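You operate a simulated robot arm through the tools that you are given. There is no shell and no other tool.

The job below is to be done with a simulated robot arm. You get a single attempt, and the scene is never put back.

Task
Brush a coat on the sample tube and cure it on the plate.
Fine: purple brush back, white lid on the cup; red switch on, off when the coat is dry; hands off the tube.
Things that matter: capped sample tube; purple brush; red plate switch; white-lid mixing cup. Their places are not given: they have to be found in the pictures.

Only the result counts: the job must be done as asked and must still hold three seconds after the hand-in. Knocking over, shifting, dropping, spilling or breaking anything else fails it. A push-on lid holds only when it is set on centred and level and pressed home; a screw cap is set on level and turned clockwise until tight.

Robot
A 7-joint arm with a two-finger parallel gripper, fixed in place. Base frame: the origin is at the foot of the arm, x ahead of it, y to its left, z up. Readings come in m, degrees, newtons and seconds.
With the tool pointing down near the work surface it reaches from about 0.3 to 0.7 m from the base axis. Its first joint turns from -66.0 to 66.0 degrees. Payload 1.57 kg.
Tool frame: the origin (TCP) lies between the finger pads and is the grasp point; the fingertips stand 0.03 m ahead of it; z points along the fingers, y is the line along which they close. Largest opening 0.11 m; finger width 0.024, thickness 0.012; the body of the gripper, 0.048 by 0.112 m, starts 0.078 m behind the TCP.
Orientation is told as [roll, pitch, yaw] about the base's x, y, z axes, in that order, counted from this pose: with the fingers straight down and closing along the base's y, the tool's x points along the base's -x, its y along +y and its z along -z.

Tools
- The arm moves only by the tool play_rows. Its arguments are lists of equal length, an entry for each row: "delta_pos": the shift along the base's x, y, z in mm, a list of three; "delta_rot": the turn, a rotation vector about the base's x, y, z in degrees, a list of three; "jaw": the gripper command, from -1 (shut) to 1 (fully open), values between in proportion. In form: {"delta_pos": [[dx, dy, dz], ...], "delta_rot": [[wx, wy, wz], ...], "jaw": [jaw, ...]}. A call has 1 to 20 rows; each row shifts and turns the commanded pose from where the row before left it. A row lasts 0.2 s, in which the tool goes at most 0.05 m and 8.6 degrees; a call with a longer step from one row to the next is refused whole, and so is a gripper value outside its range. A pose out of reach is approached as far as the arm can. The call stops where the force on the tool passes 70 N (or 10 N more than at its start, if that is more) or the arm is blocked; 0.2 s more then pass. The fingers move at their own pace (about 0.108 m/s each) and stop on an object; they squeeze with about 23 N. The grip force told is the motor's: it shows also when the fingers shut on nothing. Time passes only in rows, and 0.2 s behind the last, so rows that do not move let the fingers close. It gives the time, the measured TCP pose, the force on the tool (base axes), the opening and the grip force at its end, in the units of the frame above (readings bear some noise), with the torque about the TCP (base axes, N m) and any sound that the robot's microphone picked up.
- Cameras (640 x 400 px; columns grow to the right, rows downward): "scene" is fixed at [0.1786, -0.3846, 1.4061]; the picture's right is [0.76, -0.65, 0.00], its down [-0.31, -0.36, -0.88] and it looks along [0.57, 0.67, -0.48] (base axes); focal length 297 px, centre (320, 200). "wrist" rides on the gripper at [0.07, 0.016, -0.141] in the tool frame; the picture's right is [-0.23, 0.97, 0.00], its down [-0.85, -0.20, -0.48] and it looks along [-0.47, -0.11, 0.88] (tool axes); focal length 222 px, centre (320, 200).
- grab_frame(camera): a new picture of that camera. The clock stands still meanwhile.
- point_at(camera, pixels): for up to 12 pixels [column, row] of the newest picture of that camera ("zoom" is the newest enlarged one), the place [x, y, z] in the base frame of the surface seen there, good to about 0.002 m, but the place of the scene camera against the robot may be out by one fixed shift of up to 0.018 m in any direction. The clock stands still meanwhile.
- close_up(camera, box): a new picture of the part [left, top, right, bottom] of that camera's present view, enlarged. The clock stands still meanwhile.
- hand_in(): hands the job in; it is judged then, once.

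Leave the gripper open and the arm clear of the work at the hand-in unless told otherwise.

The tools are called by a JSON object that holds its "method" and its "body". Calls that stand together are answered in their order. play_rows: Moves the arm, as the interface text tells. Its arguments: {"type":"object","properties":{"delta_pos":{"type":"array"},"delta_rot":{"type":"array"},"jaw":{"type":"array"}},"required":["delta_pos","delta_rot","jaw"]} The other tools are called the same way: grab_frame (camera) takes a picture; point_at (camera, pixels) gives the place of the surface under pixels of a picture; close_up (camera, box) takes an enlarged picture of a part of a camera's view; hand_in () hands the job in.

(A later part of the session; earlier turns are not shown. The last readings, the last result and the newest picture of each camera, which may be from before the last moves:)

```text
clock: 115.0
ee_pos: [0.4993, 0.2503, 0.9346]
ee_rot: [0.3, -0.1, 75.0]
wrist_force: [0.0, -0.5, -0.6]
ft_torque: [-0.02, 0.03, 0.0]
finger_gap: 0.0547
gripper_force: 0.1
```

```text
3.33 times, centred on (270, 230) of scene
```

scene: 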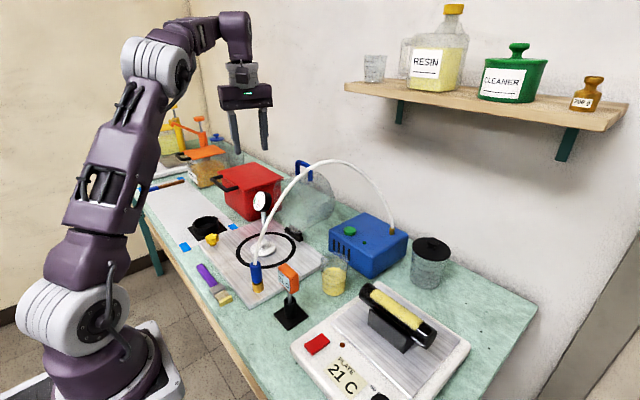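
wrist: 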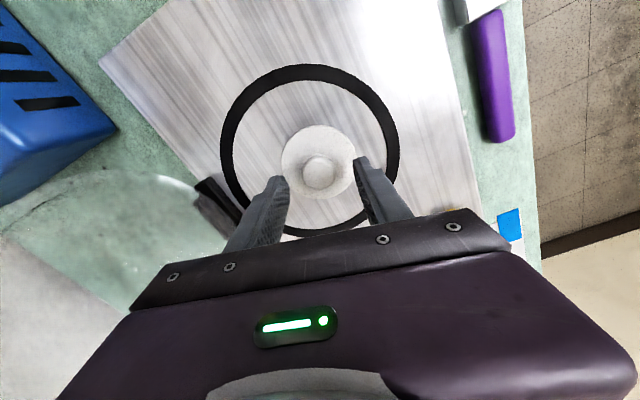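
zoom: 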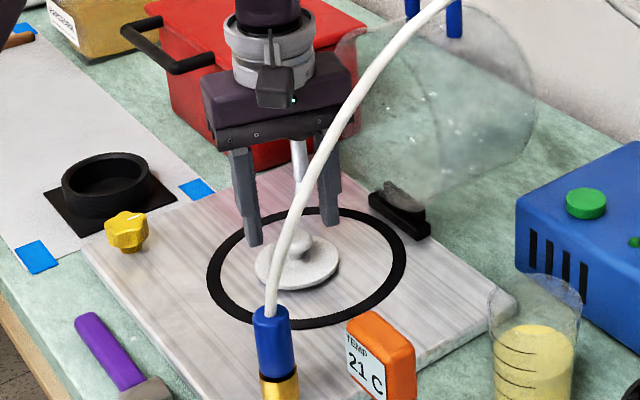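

The knob sits centred between the fingers. I'll lower to z≈0.909 so the tips end about 3 mm above the disc, then close.

{"method": "play_rows", "body": {"delta_pos": [[0, 0, -12], [0, 0, -9], [0, 0, -4.5], [0, 0, 0]], "delta_rot": [[0, 0, 0], [0, 0, 0], [0, 0, 0], [0, 0, 0]], "jaw": [0, 0, 0, 0]}}

{"method": "play_rows", "body": {"delta_pos": [[0, 0, 0], [0, 0, 0], [0, 0, 0], [0, 0, 0]], "delta_rot": [[0, 0, 0], [0, 0, 0], [0, 0, 0], [0, 0, 0]], "jaw": [-0.35, -0.6, -1, -1]}}

{"method": "grab_frame", "body": {"camera": "wrist"}}

```text
clock: 116.0
ee_pos: [0.4986, 0.2499, 0.9102]
ee_rot: [0.2, 0.0, 74.9]
wrist_force: [-0.5, 0.3, 1.0]
ft_torque: [0.03, 0.0, -0.02]
finger_gap: 0.0547
gripper_force: 0.1
```

```text
clock: 117.0
ee_pos: [0.4999, 0.249, 0.9105]
ee_rot: [0.2, -0.1, 75.0]
wrist_force: [0.6, -0.4, 0.5]
ft_torque: [-0.03, 0.01, 0.0]
finger_gap: 0.0195
gripper_force: 23.1
```

```text
taken
```

wrist: 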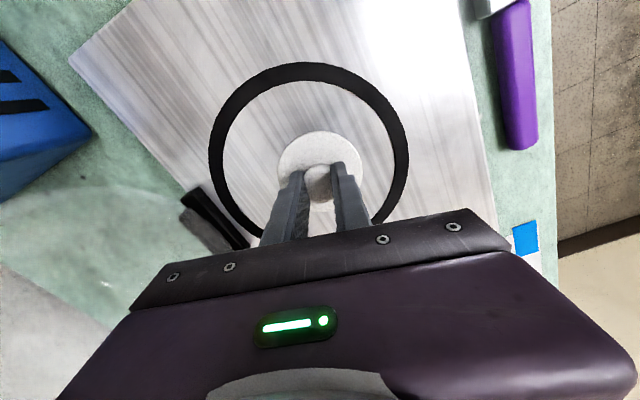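

The gap is 0.0195 at 23 N, so the knob's neck is held. I'll lift slowly and check.

{"method": "play_rows", "body": {"delta_pos": [[0, 0, 2], [0, 0, 4], [0, 0, 7], [0, 0, 10], [0, 0, 10], [0, 0, 0]], "delta_rot": [[0, 0, 0], [0, 0, 0], [0, 0, 0], [0, 0, 0], [0, 0, 0], [0, 0, 0]], "jaw": [-1, -1, -1, -1, -1, -1]}}

{"method": "grab_frame", "body": {"camera": "wrist"}}

{"method": "close_up", "body": {"camera": "scene", "box": [210, 170, 330, 290]}}

```text
clock: 118.4
ee_pos: [0.4981, 0.2497, 0.9426]
ee_rot: [0.1, 0.0, 75.0]
wrist_force: [-0.6, -0.1, -0.1]
ft_torque: [-0.01, -0.01, -0.04]
finger_gap: 0.0198
gripper_force: 23.7
```

```text
taken
```

wrist: 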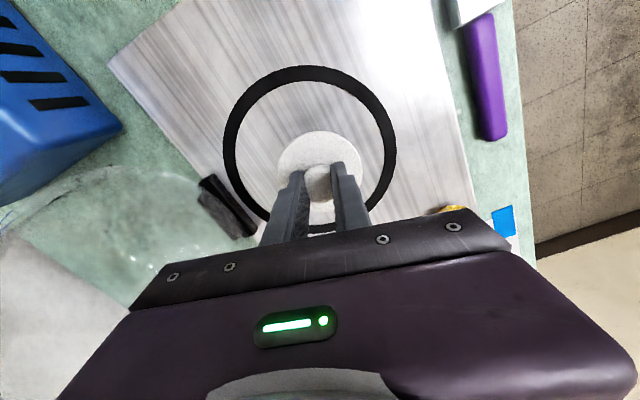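

```text
3.33 times, centred on (270, 230) of scene
```

zoom: 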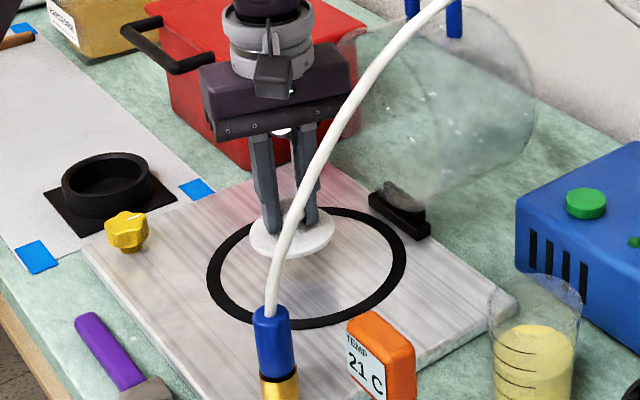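

The lid is lifted. I'll check that it hangs level and centred in the fingers.

{"method": "close_up", "body": {"camera": "wrist", "box": [270, 120, 370, 240]}}

{"method": "point_at", "body": {"camera": "wrist", "pixels": [[281, 165], [320, 134], [352, 150], [300, 140], [340, 138], [320, 150], [318, 185], [288, 152], [358, 163]]}}

```text
3.33 times, centred on (320, 180) of wrist
```

zoom: 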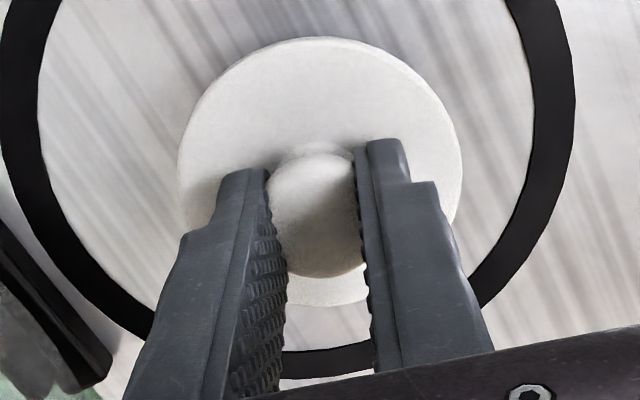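

```text
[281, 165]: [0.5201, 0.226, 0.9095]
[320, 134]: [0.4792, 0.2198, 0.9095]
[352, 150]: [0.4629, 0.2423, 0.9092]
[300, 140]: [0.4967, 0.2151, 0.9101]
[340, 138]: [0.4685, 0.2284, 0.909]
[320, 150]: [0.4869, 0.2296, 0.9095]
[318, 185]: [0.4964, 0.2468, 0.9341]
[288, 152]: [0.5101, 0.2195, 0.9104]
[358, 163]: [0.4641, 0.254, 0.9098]
```

The lid hangs level (disc top 0.9095 all round) and is centred on the TCP. I'll lift it to z≈1.28, over the hose height, and stop short of the cup so the wrist camera can measure the cup from this new side.

{"method": "play_rows", "body": {"delta_pos": [[0, 0, 15], [0, 0, 30], [0, 0, 42], [0, 0, 45], [0, 0, 45], [0, 0, 45], [0, 0, 45], [0, 0, 40], [0, 0, 30], [8, -15, 0], [12, -28, 0], [12, -28, 0], [12, -28, 0], [8, -20, 0], [0, 0, 0]], "delta_rot": [[0, 0, 0], [0, 0, 0], [0, 0, 0], [0, 0, 0], [0, 0, 0], [0, 0, 0], [0, 0, 0], [0, 0, 0], [0, 0, 0], [0, 0, 0], [0, 0, 0], [0, 0, 0], [0, 0, 0], [0, 0, 0], [0, 0, 0]], "jaw": [-1, -1, -1, -1, -1, -1, -1, -1, -1, -1, -1, -1, -1, -1, -1]}}

{"method": "grab_frame", "body": {"camera": "wrist"}}

{"method": "grab_frame", "body": {"camera": "scene"}}

```text
clock: 121.6
ee_pos: [0.5482, 0.1272, 1.2453]
ee_rot: [0.1, -0.1, 75.0]
wrist_force: [0.2, -0.8, 0.8]
ft_torque: [0.0, 0.0, 0.03]
finger_gap: 0.0225
gripper_force: 22.5
out of reach, approached as far as the arm can: row 8, 9
```

```text
taken
```

wrist: 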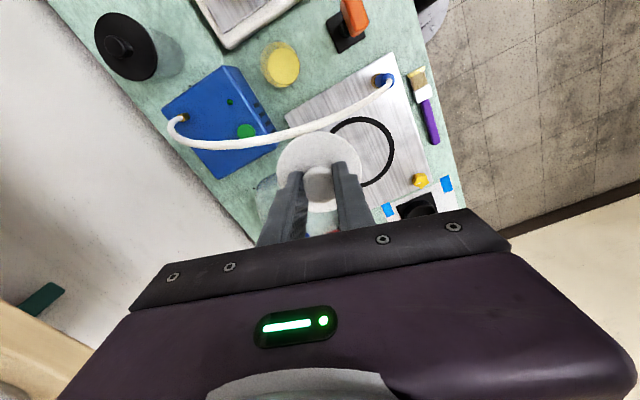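

```text
taken
```

scene: 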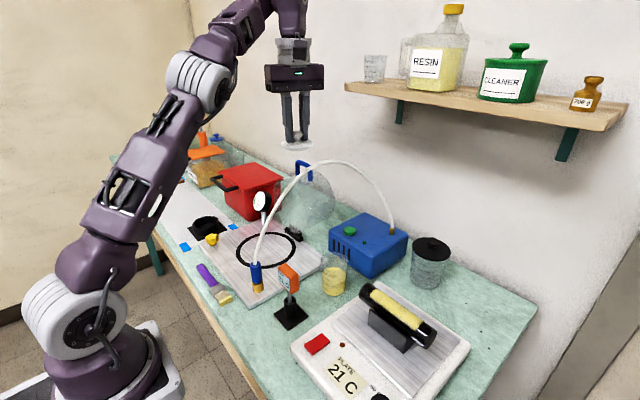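

The height limit here is z≈1.245, still above the hose. The gap changed to 0.0225, so the knob may have shifted in the fingers. I'll measure the lid again, and the cup at (280,63).

{"method": "close_up", "body": {"camera": "wrist", "box": [265, 120, 375, 240]}}

{"method": "point_at", "body": {"camera": "wrist", "pixels": [[282, 165], [320, 138], [352, 155], [300, 142], [340, 142], [320, 155], [318, 185], [320, 206], [356, 168]]}}

{"method": "close_up", "body": {"camera": "wrist", "box": [250, 30, 310, 100]}}

```text
3.33 times, centred on (320, 180) of wrist
```

zoom: 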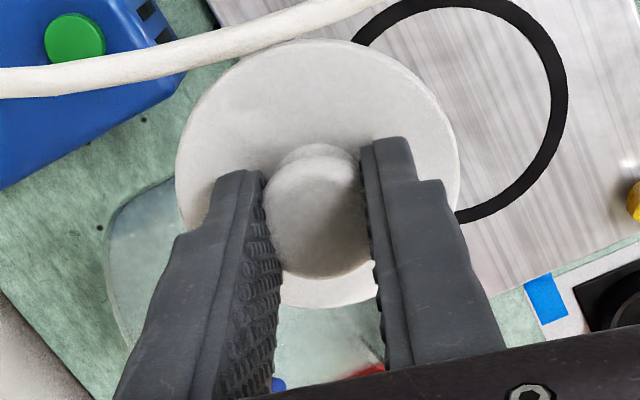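

```text
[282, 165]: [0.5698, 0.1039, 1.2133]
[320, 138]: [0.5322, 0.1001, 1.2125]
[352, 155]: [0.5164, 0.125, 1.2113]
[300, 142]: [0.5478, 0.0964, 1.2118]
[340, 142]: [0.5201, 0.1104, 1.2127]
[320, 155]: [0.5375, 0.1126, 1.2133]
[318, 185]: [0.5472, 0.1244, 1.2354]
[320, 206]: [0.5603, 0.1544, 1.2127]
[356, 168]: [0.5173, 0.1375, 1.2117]
```

```text
5.71 times, centred on (280, 65) of wrist
```

zoom: 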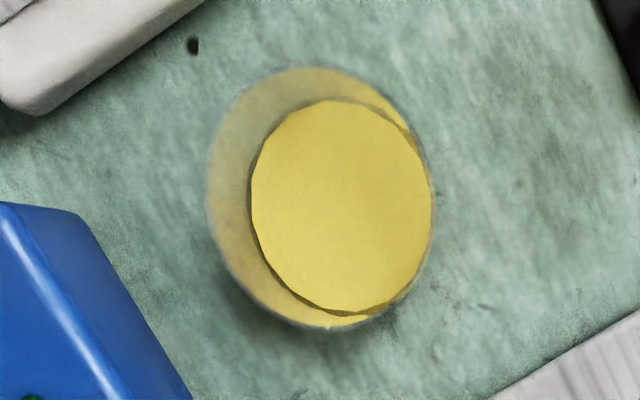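

The cup's centre from this side is (0.566, 0.0153), agreeing with the earlier views (rim radius ≈0.0335), and the lid is centred on the TCP. I'll cross over the hose at this height to above the cup.

{"method": "play_rows", "body": {"delta_pos": [[3, -18, 0], [4, -26, 0], [4, -28, 0], [3, -26, 0], [2, -14, 0], [0, 0, 0]], "delta_rot": [[0, 0, 0], [0, 0, 0], [0, 0, 0], [0, 0, 0], [0, 0, 0], [0, 0, 0]], "jaw": [-1, -1, -1, -1, -1, -1]}}

{"method": "grab_frame", "body": {"camera": "scene"}}

{"method": "grab_frame", "body": {"camera": "wrist"}}

```text
clock: 123.0
ee_pos: [0.5656, 0.0161, 1.2456]
ee_rot: [0.2, 0.0, 75.0]
wrist_force: [0.2, 0.2, -1.1]
ft_torque: [-0.03, -0.04, -0.01]
finger_gap: 0.0227
gripper_force: 22.7
```

```text
taken
```

scene: 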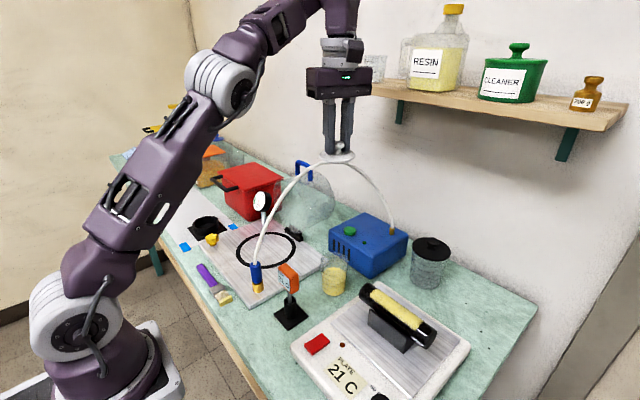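

```text
taken
```

wrist: 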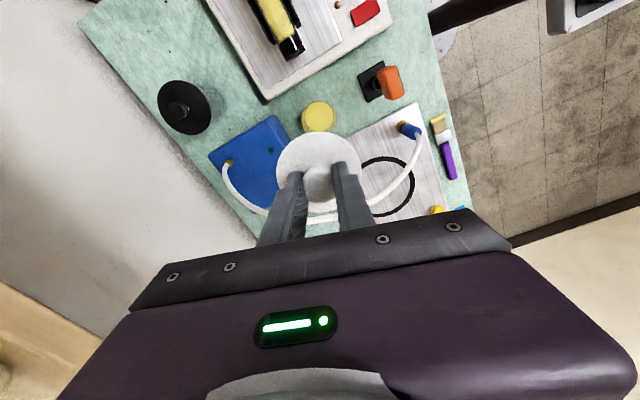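

I'm directly above the cup, visible at (318,115). I'll descend to z≈1.05 in stages, keeping clear of the hose.

{"method": "play_rows", "body": {"delta_pos": [[0, 0, -15], [0, 0, -25], [0, 0, -30], [0, 0, -30], [0, 0, -25], [0, 0, -20], [0, 0, 0]], "delta_rot": [[0, 0, 0], [0, 0, 0], [0, 0, 0], [0, 0, 0], [0, 0, 0], [0, 0, 0], [0, 0, 0]], "jaw": [-1, -1, -1, -1, -1, -1, -1]}}

{"method": "grab_frame", "body": {"camera": "scene"}}

{"method": "grab_frame", "body": {"camera": "wrist"}}

{"method": "close_up", "body": {"camera": "scene", "box": [290, 160, 390, 300]}}

```text
clock: 124.6
ee_pos: [0.5643, 0.0167, 1.1009]
ee_rot: [0.2, 0.0, 75.0]
wrist_force: [-0.3, 0.0, -1.0]
ft_torque: [0.02, 0.01, -0.02]
finger_gap: 0.0226
gripper_force: 23.4
```

```text
taken
```

scene: 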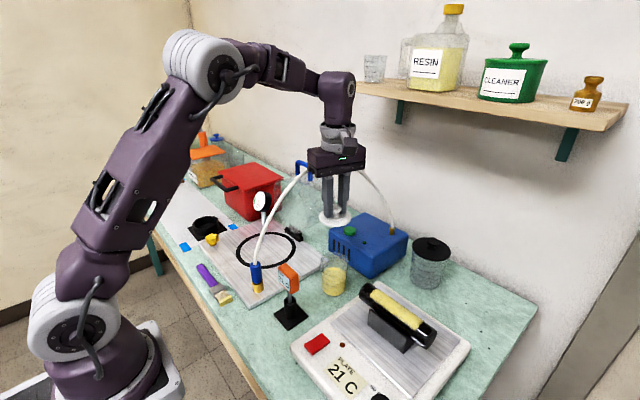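

```text
taken
```

wrist: 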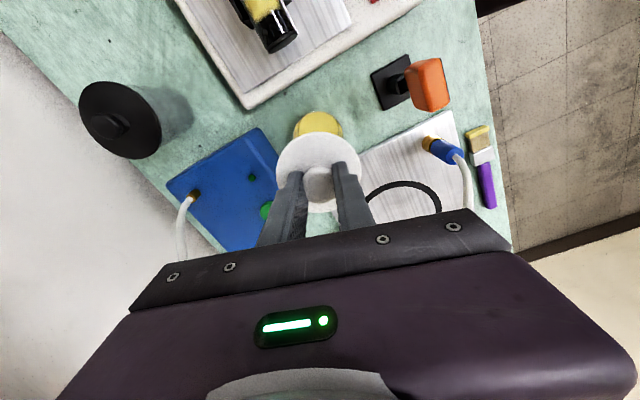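

```text
2.86 times, centred on (340, 230) of scene
```

zoom: 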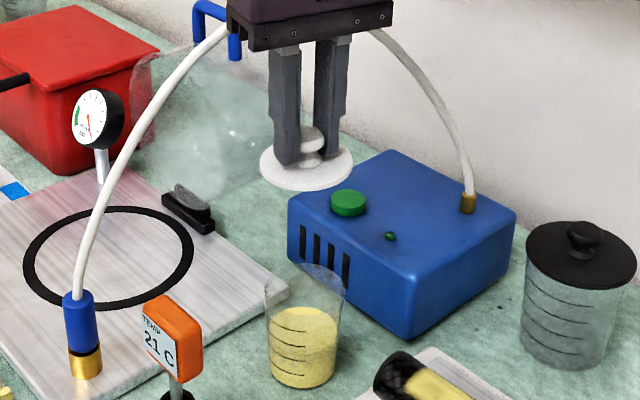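

Lid and hand are well clear of the hose. I'll re-measure the cup from here in the same wrist view to fine-tune the centring.

{"method": "close_up", "body": {"camera": "wrist", "box": [270, 95, 370, 195]}}

```text
4.00 times, centred on (320, 145) of wrist
```

zoom: 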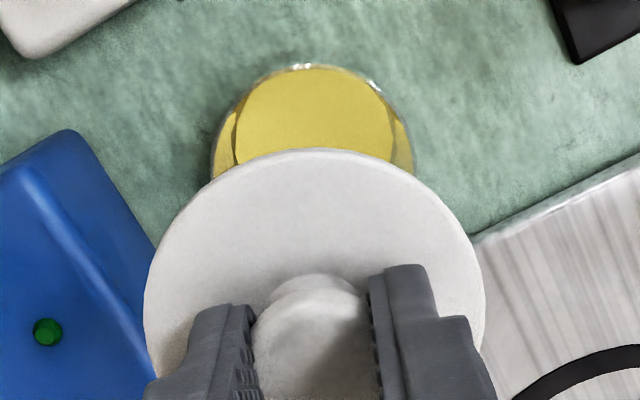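

The rim centre lies about (+2,-1) mm from the TCP. I'll shift (+1.7,-1) mm and descend to about 11 mm above the rim.

{"method": "play_rows", "body": {"delta_pos": [[1.7, -1, 0], [0, 0, -25], [0, 0, -30], [0, 0, -25], [0, 0, -15], [0, 0, -8], [0, 0, 0]], "delta_rot": [[0, 0, 0], [0, 0, 0], [0, 0, 0], [0, 0, 0], [0, 0, 0], [0, 0, 0], [0, 0, 0]], "jaw": [-1, -1, -1, -1, -1, -1, -1]}}

{"method": "close_up", "body": {"camera": "scene", "box": [300, 220, 380, 300]}}

{"method": "close_up", "body": {"camera": "wrist", "box": [270, 95, 370, 195]}}

```text
clock: 126.2
ee_pos: [0.5658, 0.0148, 0.9976]
ee_rot: [0.2, 0.0, 75.0]
wrist_force: [0.2, -0.4, 0.4]
ft_torque: [-0.02, 0.03, -0.01]
finger_gap: 0.0226
gripper_force: 23.2
```

```text
5.00 times, centred on (340, 260) of scene
```

zoom: 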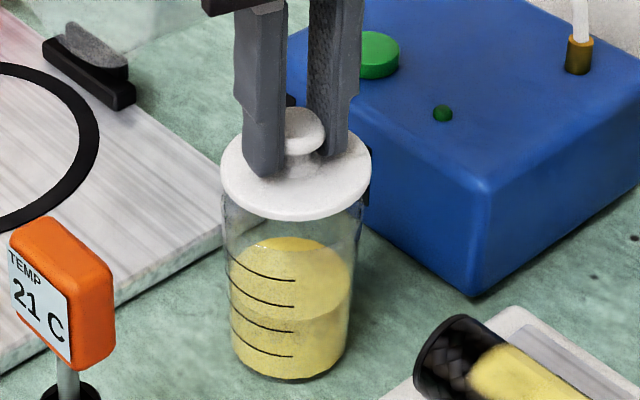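

```text
4.00 times, centred on (320, 145) of wrist
```

zoom: 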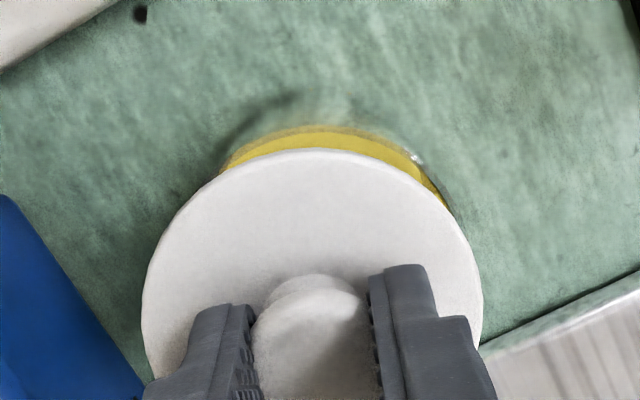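

The lid sits over the cup; I want a finer look at both views before pressing.

{"method": "close_up", "body": {"camera": "wrist", "box": [285, 115, 365, 155]}}

{"method": "close_up", "body": {"camera": "scene", "box": [315, 240, 355, 275]}}

```text
8.00 times, centred on (325, 135) of wrist
```

zoom: 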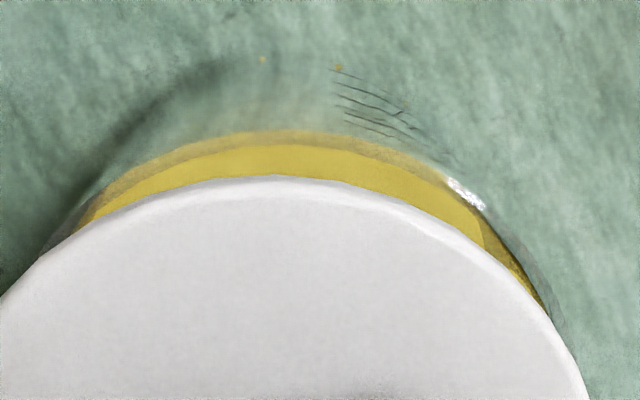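

```text
11.43 times, centred on (335, 258) of scene
```

zoom: 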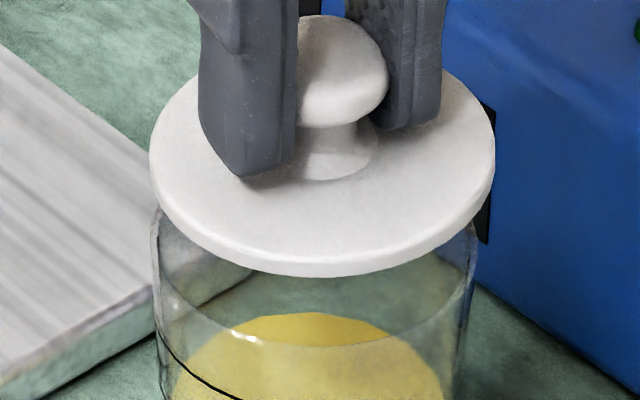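

Both views agree the lid is centred over the rim to about 1 mm. I'll lower in small steps and watch the force for the first contact.

{"method": "play_rows", "body": {"delta_pos": [[0, 0, -5], [0, 0, -4], [0, 0, -2], [0, 0, 0]], "delta_rot": [[0, 0, 0], [0, 0, 0], [0, 0, 0], [0, 0, 0]], "jaw": [-1, -1, -1, -1]}}

{"method": "play_rows", "body": {"delta_pos": [[0, 0, -1], [0, 0, -1], [0, 0, 0]], "delta_rot": [[0, 0, 0], [0, 0, 0], [0, 0, 0]], "jaw": [-1, -1, -1]}}

{"method": "close_up", "body": {"camera": "scene", "box": [315, 240, 355, 275]}}

```text
clock: 127.2
ee_pos: [0.5669, 0.0147, 0.9863]
ee_rot: [0.1, 0.0, 75.1]
wrist_force: [0.2, -0.7, 1.0]
ft_torque: [0.0, 0.01, 0.0]
finger_gap: 0.0225
gripper_force: 23.0
```

```text
clock: 128.0
ee_pos: [0.5661, 0.0152, 0.9851]
ee_rot: [0.2, -0.1, 75.1]
wrist_force: [0.4, -1.3, 0.1]
ft_torque: [-0.04, 0.02, 0.01]
finger_gap: 0.0227
gripper_force: 22.6
```

```text
11.43 times, centred on (335, 258) of scene
```

zoom: 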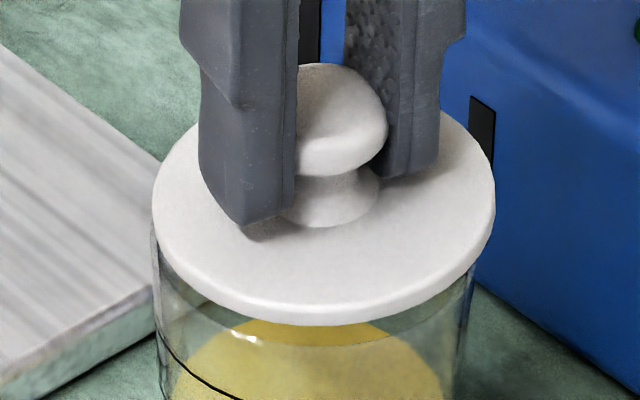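

The scene view shows the lid's centre about 0.7 px right of the rim's centre, and the wrist view agrees once I account for its bias. I'll shift the lid (-1.2,+0.9) mm and look again.

{"method": "play_rows", "body": {"delta_pos": [[-1.2, 0.9, 0], [0, 0, 0]], "delta_rot": [[0, 0, 0], [0, 0, 0]], "jaw": [-1, -1]}}

{"method": "close_up", "body": {"camera": "scene", "box": [315, 245, 355, 280]}}

{"method": "close_up", "body": {"camera": "wrist", "box": [270, 115, 370, 185]}}

```text
clock: 128.6
ee_pos: [0.5649, 0.0162, 0.9841]
ee_rot: [0.2, 0.0, 75.0]
wrist_force: [0.0, 0.3, -0.5]
ft_torque: [-0.03, -0.01, -0.06]
finger_gap: 0.0222
gripper_force: 23.2
```

```text
11.43 times, centred on (335, 262) of scene
```

zoom: 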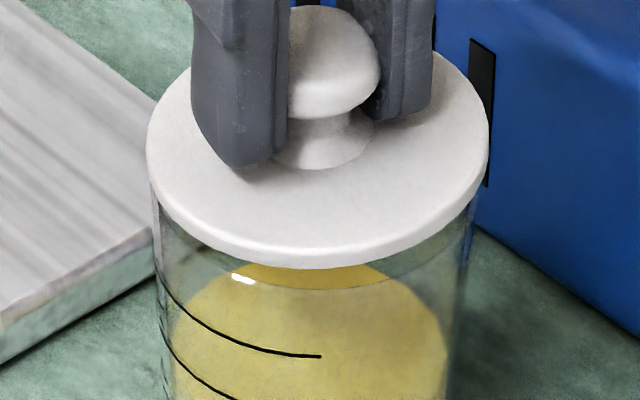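

```text
5.71 times, centred on (320, 150) of wrist
```

zoom: 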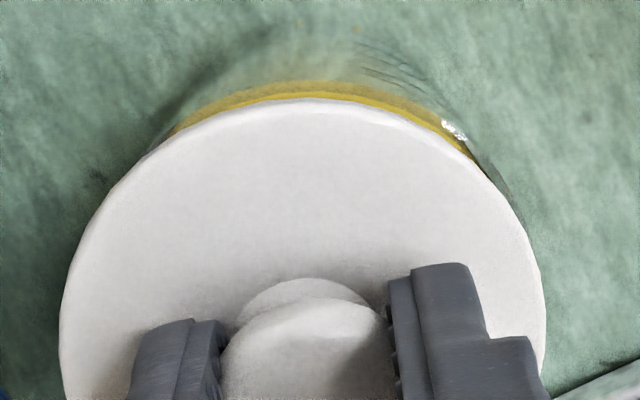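

The offset is now under 1 mm. I'll trim (-0.4,+0.3) mm and go down 1 mm at a time until I feel the rim.

{"method": "play_rows", "body": {"delta_pos": [[-0.4, 0.3, 0], [0, 0, -1], [0, 0, -1], [0, 0, 0]], "delta_rot": [[0, 0, 0], [0, 0, 0], [0, 0, 0], [0, 0, 0]], "jaw": [-1, -1, -1, -1]}}

{"method": "play_rows", "body": {"delta_pos": [[0, 0, -1], [0, 0, -0.5], [0, 0, 0]], "delta_rot": [[0, 0, 0], [0, 0, 0], [0, 0, 0]], "jaw": [-1, -1, -1]}}

```text
clock: 129.6
ee_pos: [0.5653, 0.0169, 0.9816]
ee_rot: [0.2, 0.0, 75.0]
wrist_force: [0.3, -0.1, 0.0]
ft_torque: [-0.02, -0.03, 0.02]
finger_gap: 0.0225
gripper_force: 23.6
```

```text
clock: 130.4
ee_pos: [0.5644, 0.0177, 0.9825]
ee_rot: [0.0, 0.1, 75.0]
wrist_force: [-0.4, 0.4, 5.5]
ft_torque: [0.09, 0.08, -0.02]
finger_gap: 0.0226
gripper_force: 23.1
```

First contact: 5.5 N with little torque. I'll look at how the lid sits now.

{"method": "close_up", "body": {"camera": "scene", "box": [315, 245, 355, 280]}}

{"method": "close_up", "body": {"camera": "wrist", "box": [270, 115, 370, 185]}}

```text
11.43 times, centred on (335, 262) of scene
```

zoom: 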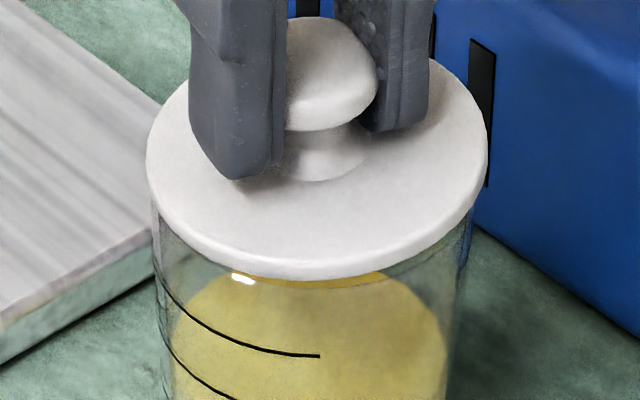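

```text
5.71 times, centred on (320, 150) of wrist
```

zoom: 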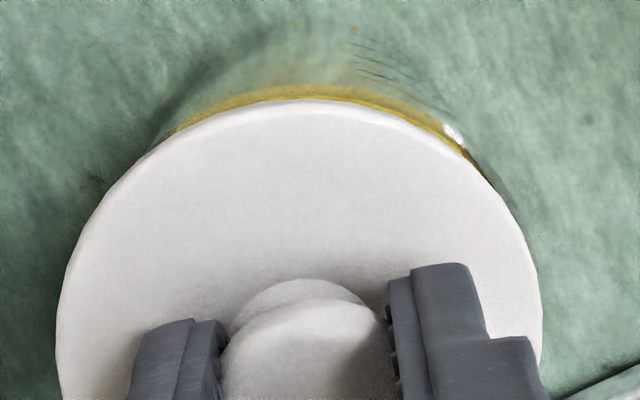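

The torque (0.09, 0.08 at 5.5 N) says the touch is a bit on the (-x,+y) side. I'll ease up 1 mm, shift back (+0.5,-0.5) mm and touch again to compare.

{"method": "play_rows", "body": {"delta_pos": [[0, 0, 1], [0.5, -0.5, 0], [0, 0, -1], [0, 0, 0]], "delta_rot": [[0, 0, 0], [0, 0, 0], [0, 0, 0], [0, 0, 0]], "jaw": [-1, -1, -1, -1]}}

{"method": "play_rows", "body": {"delta_pos": [[0, 0, -0.5], [0, 0, 0]], "delta_rot": [[0, 0, 0], [0, 0, 0]], "jaw": [-1, -1]}}

```text
clock: 131.4
ee_pos: [0.5647, 0.0168, 0.982]
ee_rot: [0.1, 0.0, 75.1]
wrist_force: [0.7, 1.2, 6.6]
ft_torque: [0.15, 0.08, -0.01]
finger_gap: 0.0225
gripper_force: 23.2
```

```text
clock: 132.0
ee_pos: [0.5642, 0.0157, 0.9806]
ee_rot: [0.1, 0.0, 75.0]
wrist_force: [0.8, -0.9, 5.7]
ft_torque: [0.06, 0.14, -0.01]
finger_gap: 0.0229
gripper_force: 23.1
```

The off-centre touch looks like a slight lid tilt (about 1–2°) rather than offset, and pressing should level it. I'll press down in small steps, watching force and torque.

{"method": "play_rows", "body": {"delta_pos": [[0, 0, -0.7], [0, 0, -0.7], [0, 0, 0]], "delta_rot": [[0, 0, 0], [0, 0, 0], [0, 0, 0]], "jaw": [-1, -1, -1]}}

{"method": "close_up", "body": {"camera": "scene", "box": [315, 245, 355, 280]}}

```text
clock: 132.8
ee_pos: [0.5637, 0.0147, 0.979]
ee_rot: [0.2, -0.1, 75.0]
wrist_force: [0.4, -2.0, 5.6]
ft_torque: [0.03, 0.13, 0.01]
finger_gap: 0.0224
gripper_force: 23.2
```

```text
11.43 times, centred on (335, 262) of scene
```

zoom: 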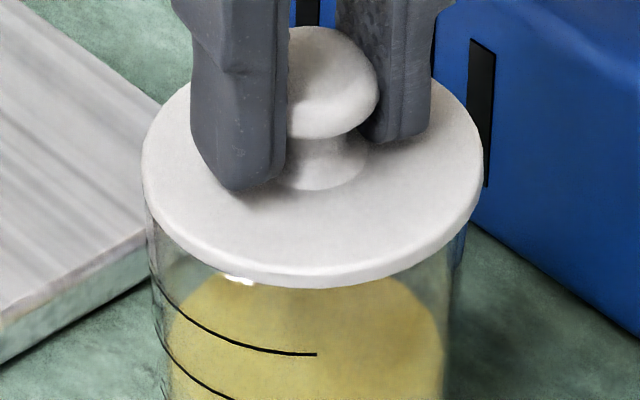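

The cup's outline seems to have shifted by about 1 mm and there's a side force of -2 N. I'll ease off 2 mm and inspect before pressing.

{"method": "play_rows", "body": {"delta_pos": [[0, 0, 1.5], [0, 0, 1.5], [0, 0, 0]], "delta_rot": [[0, 0, 0], [0, 0, 0], [0, 0, 0]], "jaw": [-1, -1, -1]}}

{"method": "close_up", "body": {"camera": "scene", "box": [315, 245, 355, 280]}}

{"method": "close_up", "body": {"camera": "scene", "box": [300, 220, 380, 300]}}

{"method": "close_up", "body": {"camera": "wrist", "box": [260, 110, 380, 200]}}

```text
clock: 133.6
ee_pos: [0.5637, 0.0158, 0.9818]
ee_rot: [0.2, 0.0, 75.1]
wrist_force: [-0.6, 0.5, 0.4]
ft_torque: [0.01, 0.03, 0.02]
finger_gap: 0.0228
gripper_force: 22.8
```

```text
11.43 times, centred on (335, 262) of scene
```

zoom: 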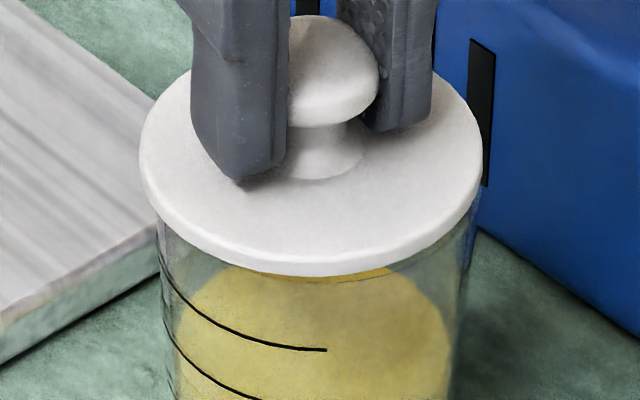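

```text
5.00 times, centred on (340, 260) of scene
```

zoom: 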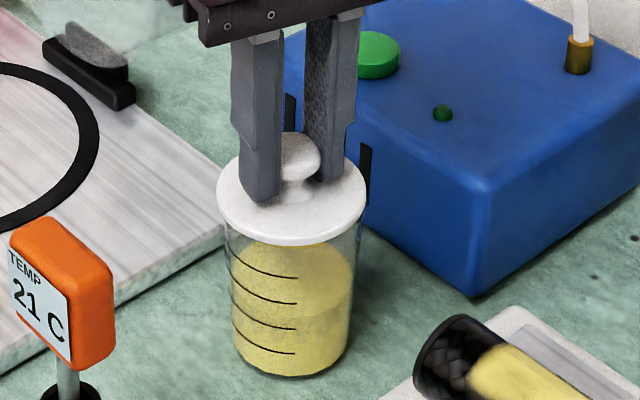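

```text
4.44 times, centred on (320, 155) of wrist
```

zoom: 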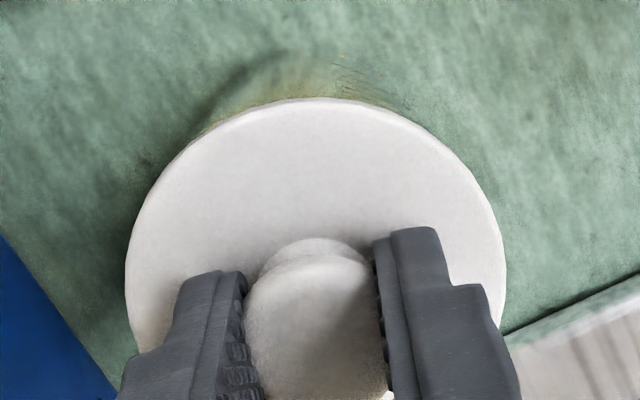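

The cup slid by about 1–2 mm (still upright, nothing spilled) and the lid is now a bit left of it. I'll raise the lid 14 mm to see the rim and re-align precisely.

{"method": "play_rows", "body": {"delta_pos": [[0, 0, 5], [0, 0, 9], [0, 0, 0]], "delta_rot": [[0, 0, 0], [0, 0, 0], [0, 0, 0]], "jaw": [-1, -1, -1]}}

{"method": "close_up", "body": {"camera": "scene", "box": [310, 240, 360, 285]}}

{"method": "close_up", "body": {"camera": "wrist", "box": [260, 100, 380, 220]}}

```text
clock: 134.4
ee_pos: [0.5648, 0.0159, 0.997]
ee_rot: [0.1, 0.0, 74.9]
wrist_force: [0.6, -0.9, 0.9]
ft_torque: [0.03, 0.02, 0.0]
finger_gap: 0.0227
gripper_force: 22.8
```

```text
8.89 times, centred on (335, 262) of scene
```

zoom: 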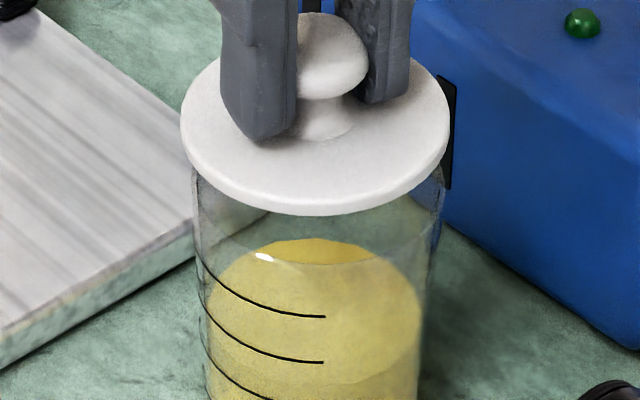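

```text
3.33 times, centred on (320, 160) of wrist
```

zoom: 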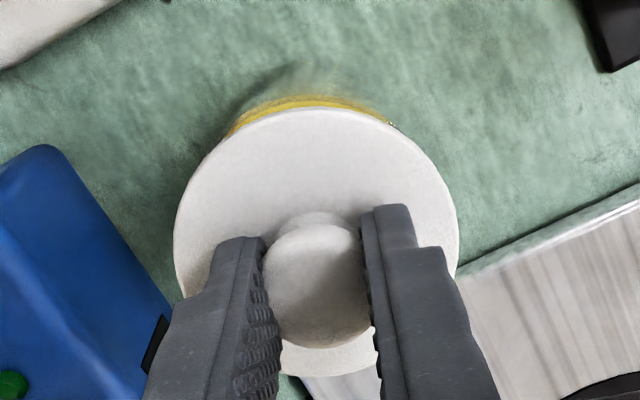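

I'll check the lid's tilt and exact centre in the hand with careful edge points.

{"method": "grab_frame", "body": {"camera": "wrist"}}

{"method": "close_up", "body": {"camera": "wrist", "box": [265, 120, 375, 220]}}

```text
taken
```

wrist: 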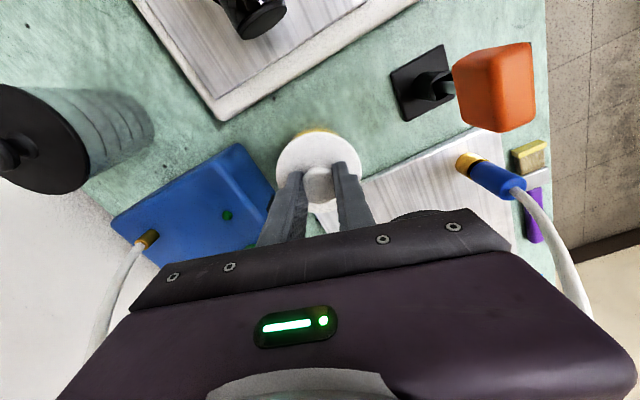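

```text
4.00 times, centred on (320, 170) of wrist
```

zoom: 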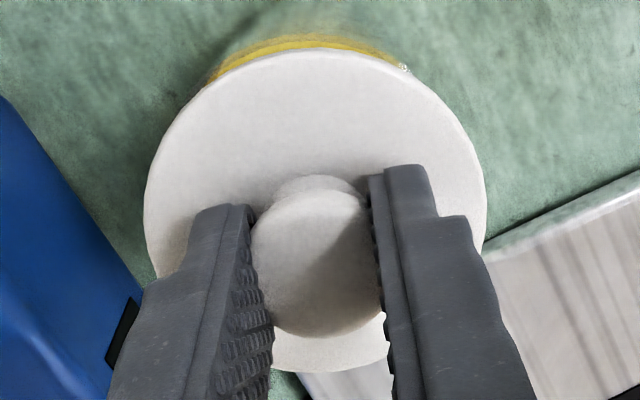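

{"method": "point_at", "body": {"camera": "zoom", "pixels": [[148, 200], [482, 190], [315, 54], [330, 368], [200, 105], [430, 100], [300, 120], [180, 170], [450, 170], [310, 365], [312, 250], [360, 60]]}}

{"method": "point_at", "body": {"camera": "zoom", "pixels": [[240, 74], [390, 70], [470, 130], [160, 150], [350, 366], [375, 360], [270, 46], [300, 44], [340, 44], [215, 80], [403, 68], [285, 362]]}}

```text
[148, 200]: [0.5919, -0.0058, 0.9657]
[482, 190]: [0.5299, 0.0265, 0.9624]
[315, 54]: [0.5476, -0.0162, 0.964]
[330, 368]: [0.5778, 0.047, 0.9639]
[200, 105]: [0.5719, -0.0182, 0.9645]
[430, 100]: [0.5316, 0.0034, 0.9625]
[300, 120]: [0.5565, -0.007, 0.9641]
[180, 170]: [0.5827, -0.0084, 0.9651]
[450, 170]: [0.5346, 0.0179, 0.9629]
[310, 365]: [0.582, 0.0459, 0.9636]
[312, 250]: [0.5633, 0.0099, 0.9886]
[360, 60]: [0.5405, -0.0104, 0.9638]
```

```text
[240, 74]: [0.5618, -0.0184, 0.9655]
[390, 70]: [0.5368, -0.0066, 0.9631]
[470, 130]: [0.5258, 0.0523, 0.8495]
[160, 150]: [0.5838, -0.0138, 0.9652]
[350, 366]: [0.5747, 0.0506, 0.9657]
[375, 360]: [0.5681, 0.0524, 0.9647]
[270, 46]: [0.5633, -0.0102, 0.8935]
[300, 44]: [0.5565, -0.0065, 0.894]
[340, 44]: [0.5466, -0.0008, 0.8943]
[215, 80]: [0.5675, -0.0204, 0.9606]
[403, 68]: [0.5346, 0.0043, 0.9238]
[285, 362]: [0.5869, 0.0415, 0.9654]
```

The lid is tilted 2.7° (its -x side lower), which explains the sideways push. I'll raise it, level it by turning the hand (1.25, 2.4, 0)°, and re-measure the cup fully from above.

{"method": "play_rows", "body": {"delta_pos": [[0, 0, 15], [0, 0, 30], [0, 0, 40], [0, 0, 45], [0, 0, 45], [0, 0, 40], [0, 0, 25], [0, 0, 0]], "delta_rot": [[0, 0, 0], [0.6, 1.2, 0], [0.65, 1.2, 0], [0, 0, 0], [0, 0, 0], [0, 0, 0], [0, 0, 0], [0, 0, 0]], "jaw": [-1, -1, -1, -1, -1, -1, -1, -1]}}

{"method": "grab_frame", "body": {"camera": "wrist"}}

{"method": "close_up", "body": {"camera": "wrist", "box": [290, 85, 350, 145]}}

```text
clock: 136.2
ee_pos: [0.5632, 0.0153, 1.2373]
ee_rot: [2.7, -0.7, 74.9]
wrist_force: [-0.4, 0.7, -0.5]
ft_torque: [0.0, 0.01, -0.01]
finger_gap: 0.0227
gripper_force: 23.3
```

```text
taken
```

wrist: 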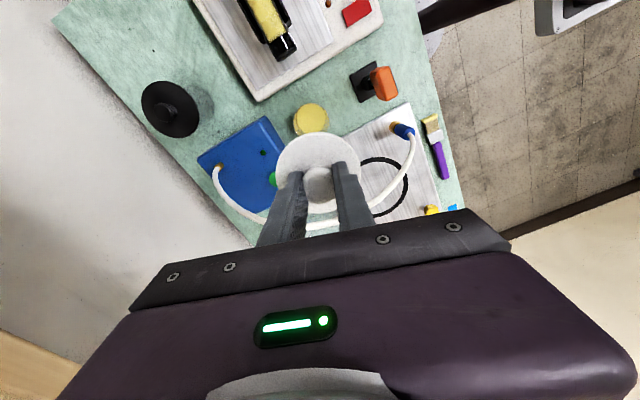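

```text
6.67 times, centred on (320, 115) of wrist
```

zoom: 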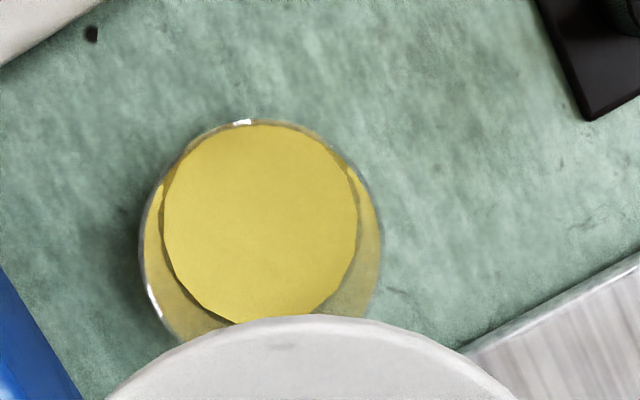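

The cup is fully visible at (310,118). I'll measure the liquid's edge all round, plus the lid's level.

{"method": "point_at", "body": {"camera": "zoom", "pixels": [[167, 215], [354, 210], [262, 128], [243, 317], [190, 157], [330, 153], [195, 292], [325, 297], [142, 240], [380, 240], [242, 121], [155, 300]]}}

{"method": "point_at", "body": {"camera": "wrist", "pixels": [[279, 168], [359, 165], [319, 136], [322, 209], [295, 145], [345, 146], [300, 160], [340, 160], [318, 183]]}}

{"method": "close_up", "body": {"camera": "wrist", "box": [265, 120, 375, 220]}}

```text
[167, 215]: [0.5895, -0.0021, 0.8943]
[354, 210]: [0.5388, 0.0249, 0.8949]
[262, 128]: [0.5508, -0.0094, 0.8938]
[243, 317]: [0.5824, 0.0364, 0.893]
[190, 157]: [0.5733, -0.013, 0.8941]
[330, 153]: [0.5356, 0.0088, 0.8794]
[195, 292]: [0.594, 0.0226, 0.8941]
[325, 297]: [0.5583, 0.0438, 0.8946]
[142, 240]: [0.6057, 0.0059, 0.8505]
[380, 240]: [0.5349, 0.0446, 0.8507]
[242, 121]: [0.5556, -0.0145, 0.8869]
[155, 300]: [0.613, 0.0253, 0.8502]
```

```text
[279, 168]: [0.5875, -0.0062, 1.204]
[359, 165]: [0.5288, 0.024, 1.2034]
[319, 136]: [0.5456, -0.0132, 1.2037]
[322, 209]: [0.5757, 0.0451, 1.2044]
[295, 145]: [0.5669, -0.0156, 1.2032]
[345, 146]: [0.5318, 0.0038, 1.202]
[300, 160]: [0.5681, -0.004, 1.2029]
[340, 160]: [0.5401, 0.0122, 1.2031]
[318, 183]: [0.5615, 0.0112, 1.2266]
```

```text
4.00 times, centred on (320, 170) of wrist
```

zoom: 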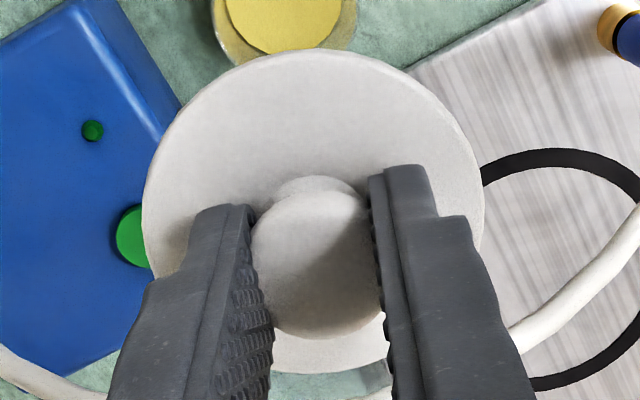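

The lid is level now (1.2037 all round) and the cup's centre is (0.5667, 0.0158). Next I'll measure the lid's centre in the same coordinates.

{"method": "point_at", "body": {"camera": "zoom", "pixels": [[146, 205], [481, 200], [318, 53], [330, 369], [200, 100], [430, 105], [165, 140], [465, 145], [290, 368], [370, 362], [250, 68], [385, 70]]}}

```text
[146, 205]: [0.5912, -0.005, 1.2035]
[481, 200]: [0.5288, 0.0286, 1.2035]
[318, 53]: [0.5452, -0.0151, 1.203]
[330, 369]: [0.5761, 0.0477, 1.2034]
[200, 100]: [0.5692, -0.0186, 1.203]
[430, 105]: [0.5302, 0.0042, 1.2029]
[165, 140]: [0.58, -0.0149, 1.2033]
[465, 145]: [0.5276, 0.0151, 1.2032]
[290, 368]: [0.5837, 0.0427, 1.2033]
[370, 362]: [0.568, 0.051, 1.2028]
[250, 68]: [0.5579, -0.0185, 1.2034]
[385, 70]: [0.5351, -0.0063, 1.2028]
```

By the wrist camera the lid's centre is (0.5622, 0.0156), so it should move about 4 mm in +x. I'll cross-check both with the scene camera, whose fixed shift affects both equally.

{"method": "close_up", "body": {"camera": "scene", "box": [310, 130, 370, 180]}}

```text
8.00 times, centred on (340, 155) of scene
```

zoom: 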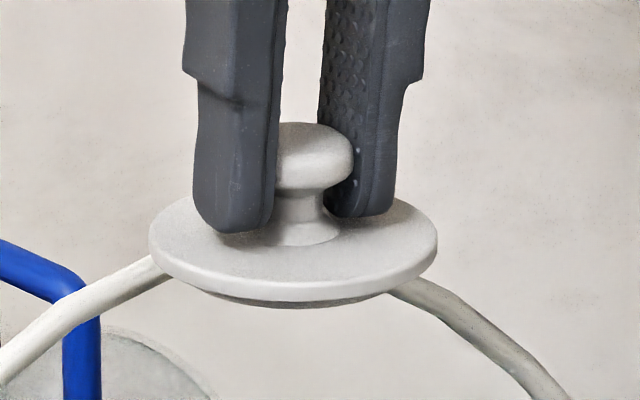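

{"method": "point_at", "body": {"camera": "zoom", "pixels": [[153, 243], [434, 243], [175, 268], [410, 268], [240, 281], [340, 281], [295, 283], [395, 203], [190, 205], [295, 300], [310, 150], [420, 222]]}}

{"method": "close_up", "body": {"camera": "scene", "box": [310, 240, 360, 290]}}

```text
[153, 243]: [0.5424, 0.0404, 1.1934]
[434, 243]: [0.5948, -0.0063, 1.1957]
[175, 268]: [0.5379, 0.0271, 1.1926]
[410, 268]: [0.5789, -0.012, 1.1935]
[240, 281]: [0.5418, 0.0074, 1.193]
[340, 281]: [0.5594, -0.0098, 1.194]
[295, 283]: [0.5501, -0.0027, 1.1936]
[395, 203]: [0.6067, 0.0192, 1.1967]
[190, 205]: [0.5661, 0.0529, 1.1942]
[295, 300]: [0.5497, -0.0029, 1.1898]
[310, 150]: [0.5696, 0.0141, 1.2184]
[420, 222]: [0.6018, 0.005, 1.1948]
```

```text
8.00 times, centred on (335, 265) of scene
```

zoom: 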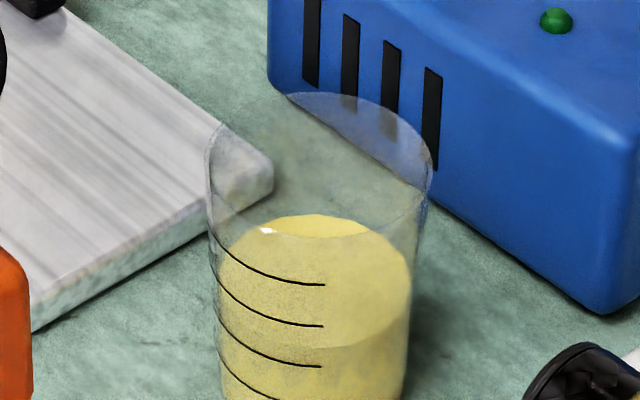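

{"method": "point_at", "body": {"camera": "zoom", "pixels": [[222, 265], [407, 268], [315, 217], [265, 226], [370, 230], [235, 245], [395, 248], [315, 270], [208, 175], [429, 180], [208, 200], [425, 215]]}}

```text
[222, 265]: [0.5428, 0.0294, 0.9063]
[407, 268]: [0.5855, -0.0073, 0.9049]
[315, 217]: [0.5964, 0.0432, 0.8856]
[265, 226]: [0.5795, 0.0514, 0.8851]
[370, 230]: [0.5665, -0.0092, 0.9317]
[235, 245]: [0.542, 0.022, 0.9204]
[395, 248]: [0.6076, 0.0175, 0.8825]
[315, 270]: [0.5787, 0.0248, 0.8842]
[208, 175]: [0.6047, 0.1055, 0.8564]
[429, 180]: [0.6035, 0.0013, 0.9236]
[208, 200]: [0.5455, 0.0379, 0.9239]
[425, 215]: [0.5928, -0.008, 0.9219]
```

The scene camera gives cup minus lid ≈ (+3.3,+1.9) mm and the wrist camera (+4.5,+0.2) mm. I'll use the mean (+3.9,+1.0) and descend to just above the rim again.

{"method": "play_rows", "body": {"delta_pos": [[3.9, 1.0, 0], [0, 0, -20], [0, 0, -40], [0, 0, -45], [0, 0, -45], [0, 0, -40], [0, 0, -30], [0, 0, -15], [0, 0, -5], [0, 0, 0]], "delta_rot": [[0, 0, 0], [0, 0, 0], [0, 0, 0], [0, 0, 0], [0, 0, 0], [0, 0, 0], [0, 0, 0], [0, 0, 0], [0, 0, 0], [0, 0, 0]], "jaw": [-1, -1, -1, -1, -1, -1, -1, -1, -1, -1]}}

{"method": "close_up", "body": {"camera": "scene", "box": [310, 240, 360, 285]}}

{"method": "close_up", "body": {"camera": "wrist", "box": [265, 110, 375, 210]}}

```text
clock: 138.4
ee_pos: [0.5641, 0.0151, 0.995]
ee_rot: [2.7, -0.6, 75.0]
wrist_force: [-0.5, 0.1, 0.6]
ft_torque: [-0.01, 0.02, -0.01]
finger_gap: 0.0225
gripper_force: 23.3
out of reach, approached as far as the arm can: row 1
```

```text
8.89 times, centred on (335, 262) of scene
```

zoom: 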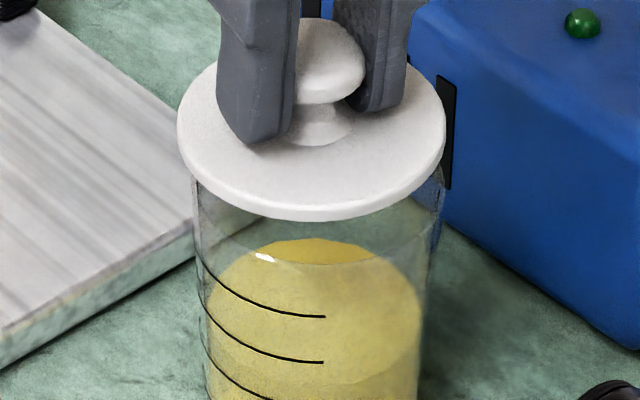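

```text
4.00 times, centred on (320, 160) of wrist
```

zoom: 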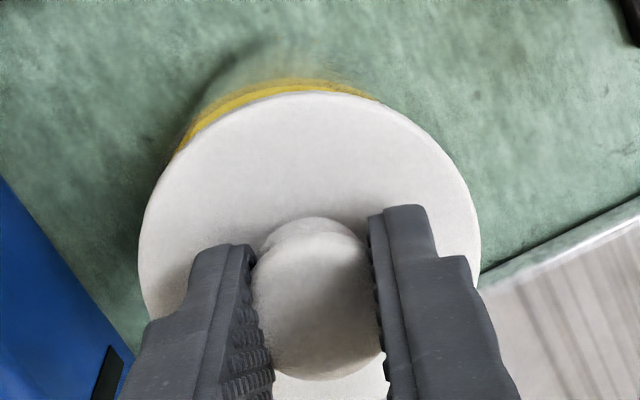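

The first shift was refused at that height (reach limit), and now both views show the lid still needs to go +x. I'll apply the shift (+3.5,+0.65) mm here.

{"method": "play_rows", "body": {"delta_pos": [[1.75, 0.35, 0], [1.75, 0.3, 0], [0, 0, 0]], "delta_rot": [[0, 0, 0], [0, 0, 0], [0, 0, 0]], "jaw": [-1, -1, -1]}}

{"method": "close_up", "body": {"camera": "scene", "box": [310, 240, 360, 285]}}

{"method": "close_up", "body": {"camera": "wrist", "box": [265, 110, 375, 210]}}

```text
clock: 139.2
ee_pos: [0.5675, 0.0161, 0.9944]
ee_rot: [2.8, -0.7, 75.0]
wrist_force: [-0.5, -0.1, -0.6]
ft_torque: [0.02, -0.04, -0.01]
finger_gap: 0.0226
gripper_force: 22.9
```

```text
8.89 times, centred on (335, 262) of scene
```

zoom: 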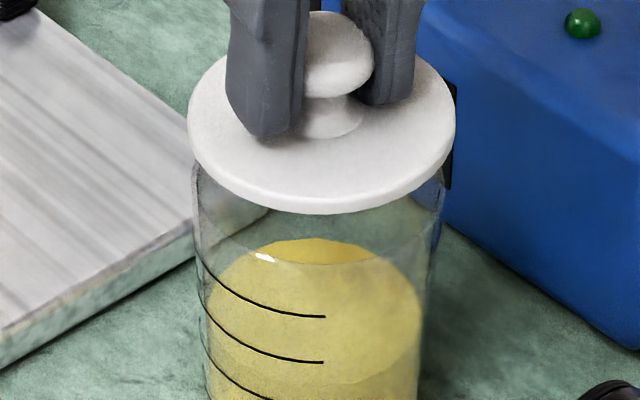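

```text
4.00 times, centred on (320, 160) of wrist
```

zoom: 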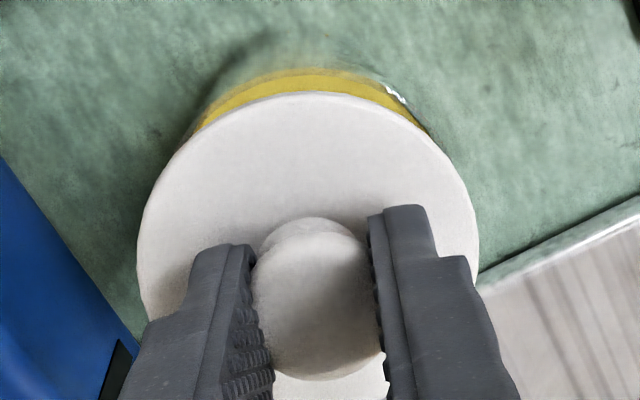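

The lid and cup now line up within about 1 mm in both views; a last trim of (-0.2,+1.0) mm, then I'll lower to the rim in small steps.

{"method": "play_rows", "body": {"delta_pos": [[-0.2, 1.0, -4], [0, 0, -3], [0, 0, -2], [0, 0, 0]], "delta_rot": [[0, 0, 0], [0, 0, 0], [0, 0, 0], [0, 0, 0]], "jaw": [-1, -1, -1, -1]}}

{"method": "play_rows", "body": {"delta_pos": [[0, 0, -1], [0, 0, -1], [0, 0, 0]], "delta_rot": [[0, 0, 0], [0, 0, 0], [0, 0, 0]], "jaw": [-1, -1, -1]}}

```text
clock: 140.2
ee_pos: [0.5682, 0.0187, 0.9851]
ee_rot: [2.8, -0.6, 75.0]
wrist_force: [0.5, 0.0, 0.5]
ft_torque: [-0.02, -0.01, 0.0]
finger_gap: 0.0224
gripper_force: 22.8
```

```text
clock: 141.0
ee_pos: [0.5685, 0.0177, 0.9854]
ee_rot: [2.9, -0.6, 75.1]
wrist_force: [-0.1, 0.1, -0.6]
ft_torque: [0.0, -0.01, -0.01]
finger_gap: 0.0224
gripper_force: 23.1
```

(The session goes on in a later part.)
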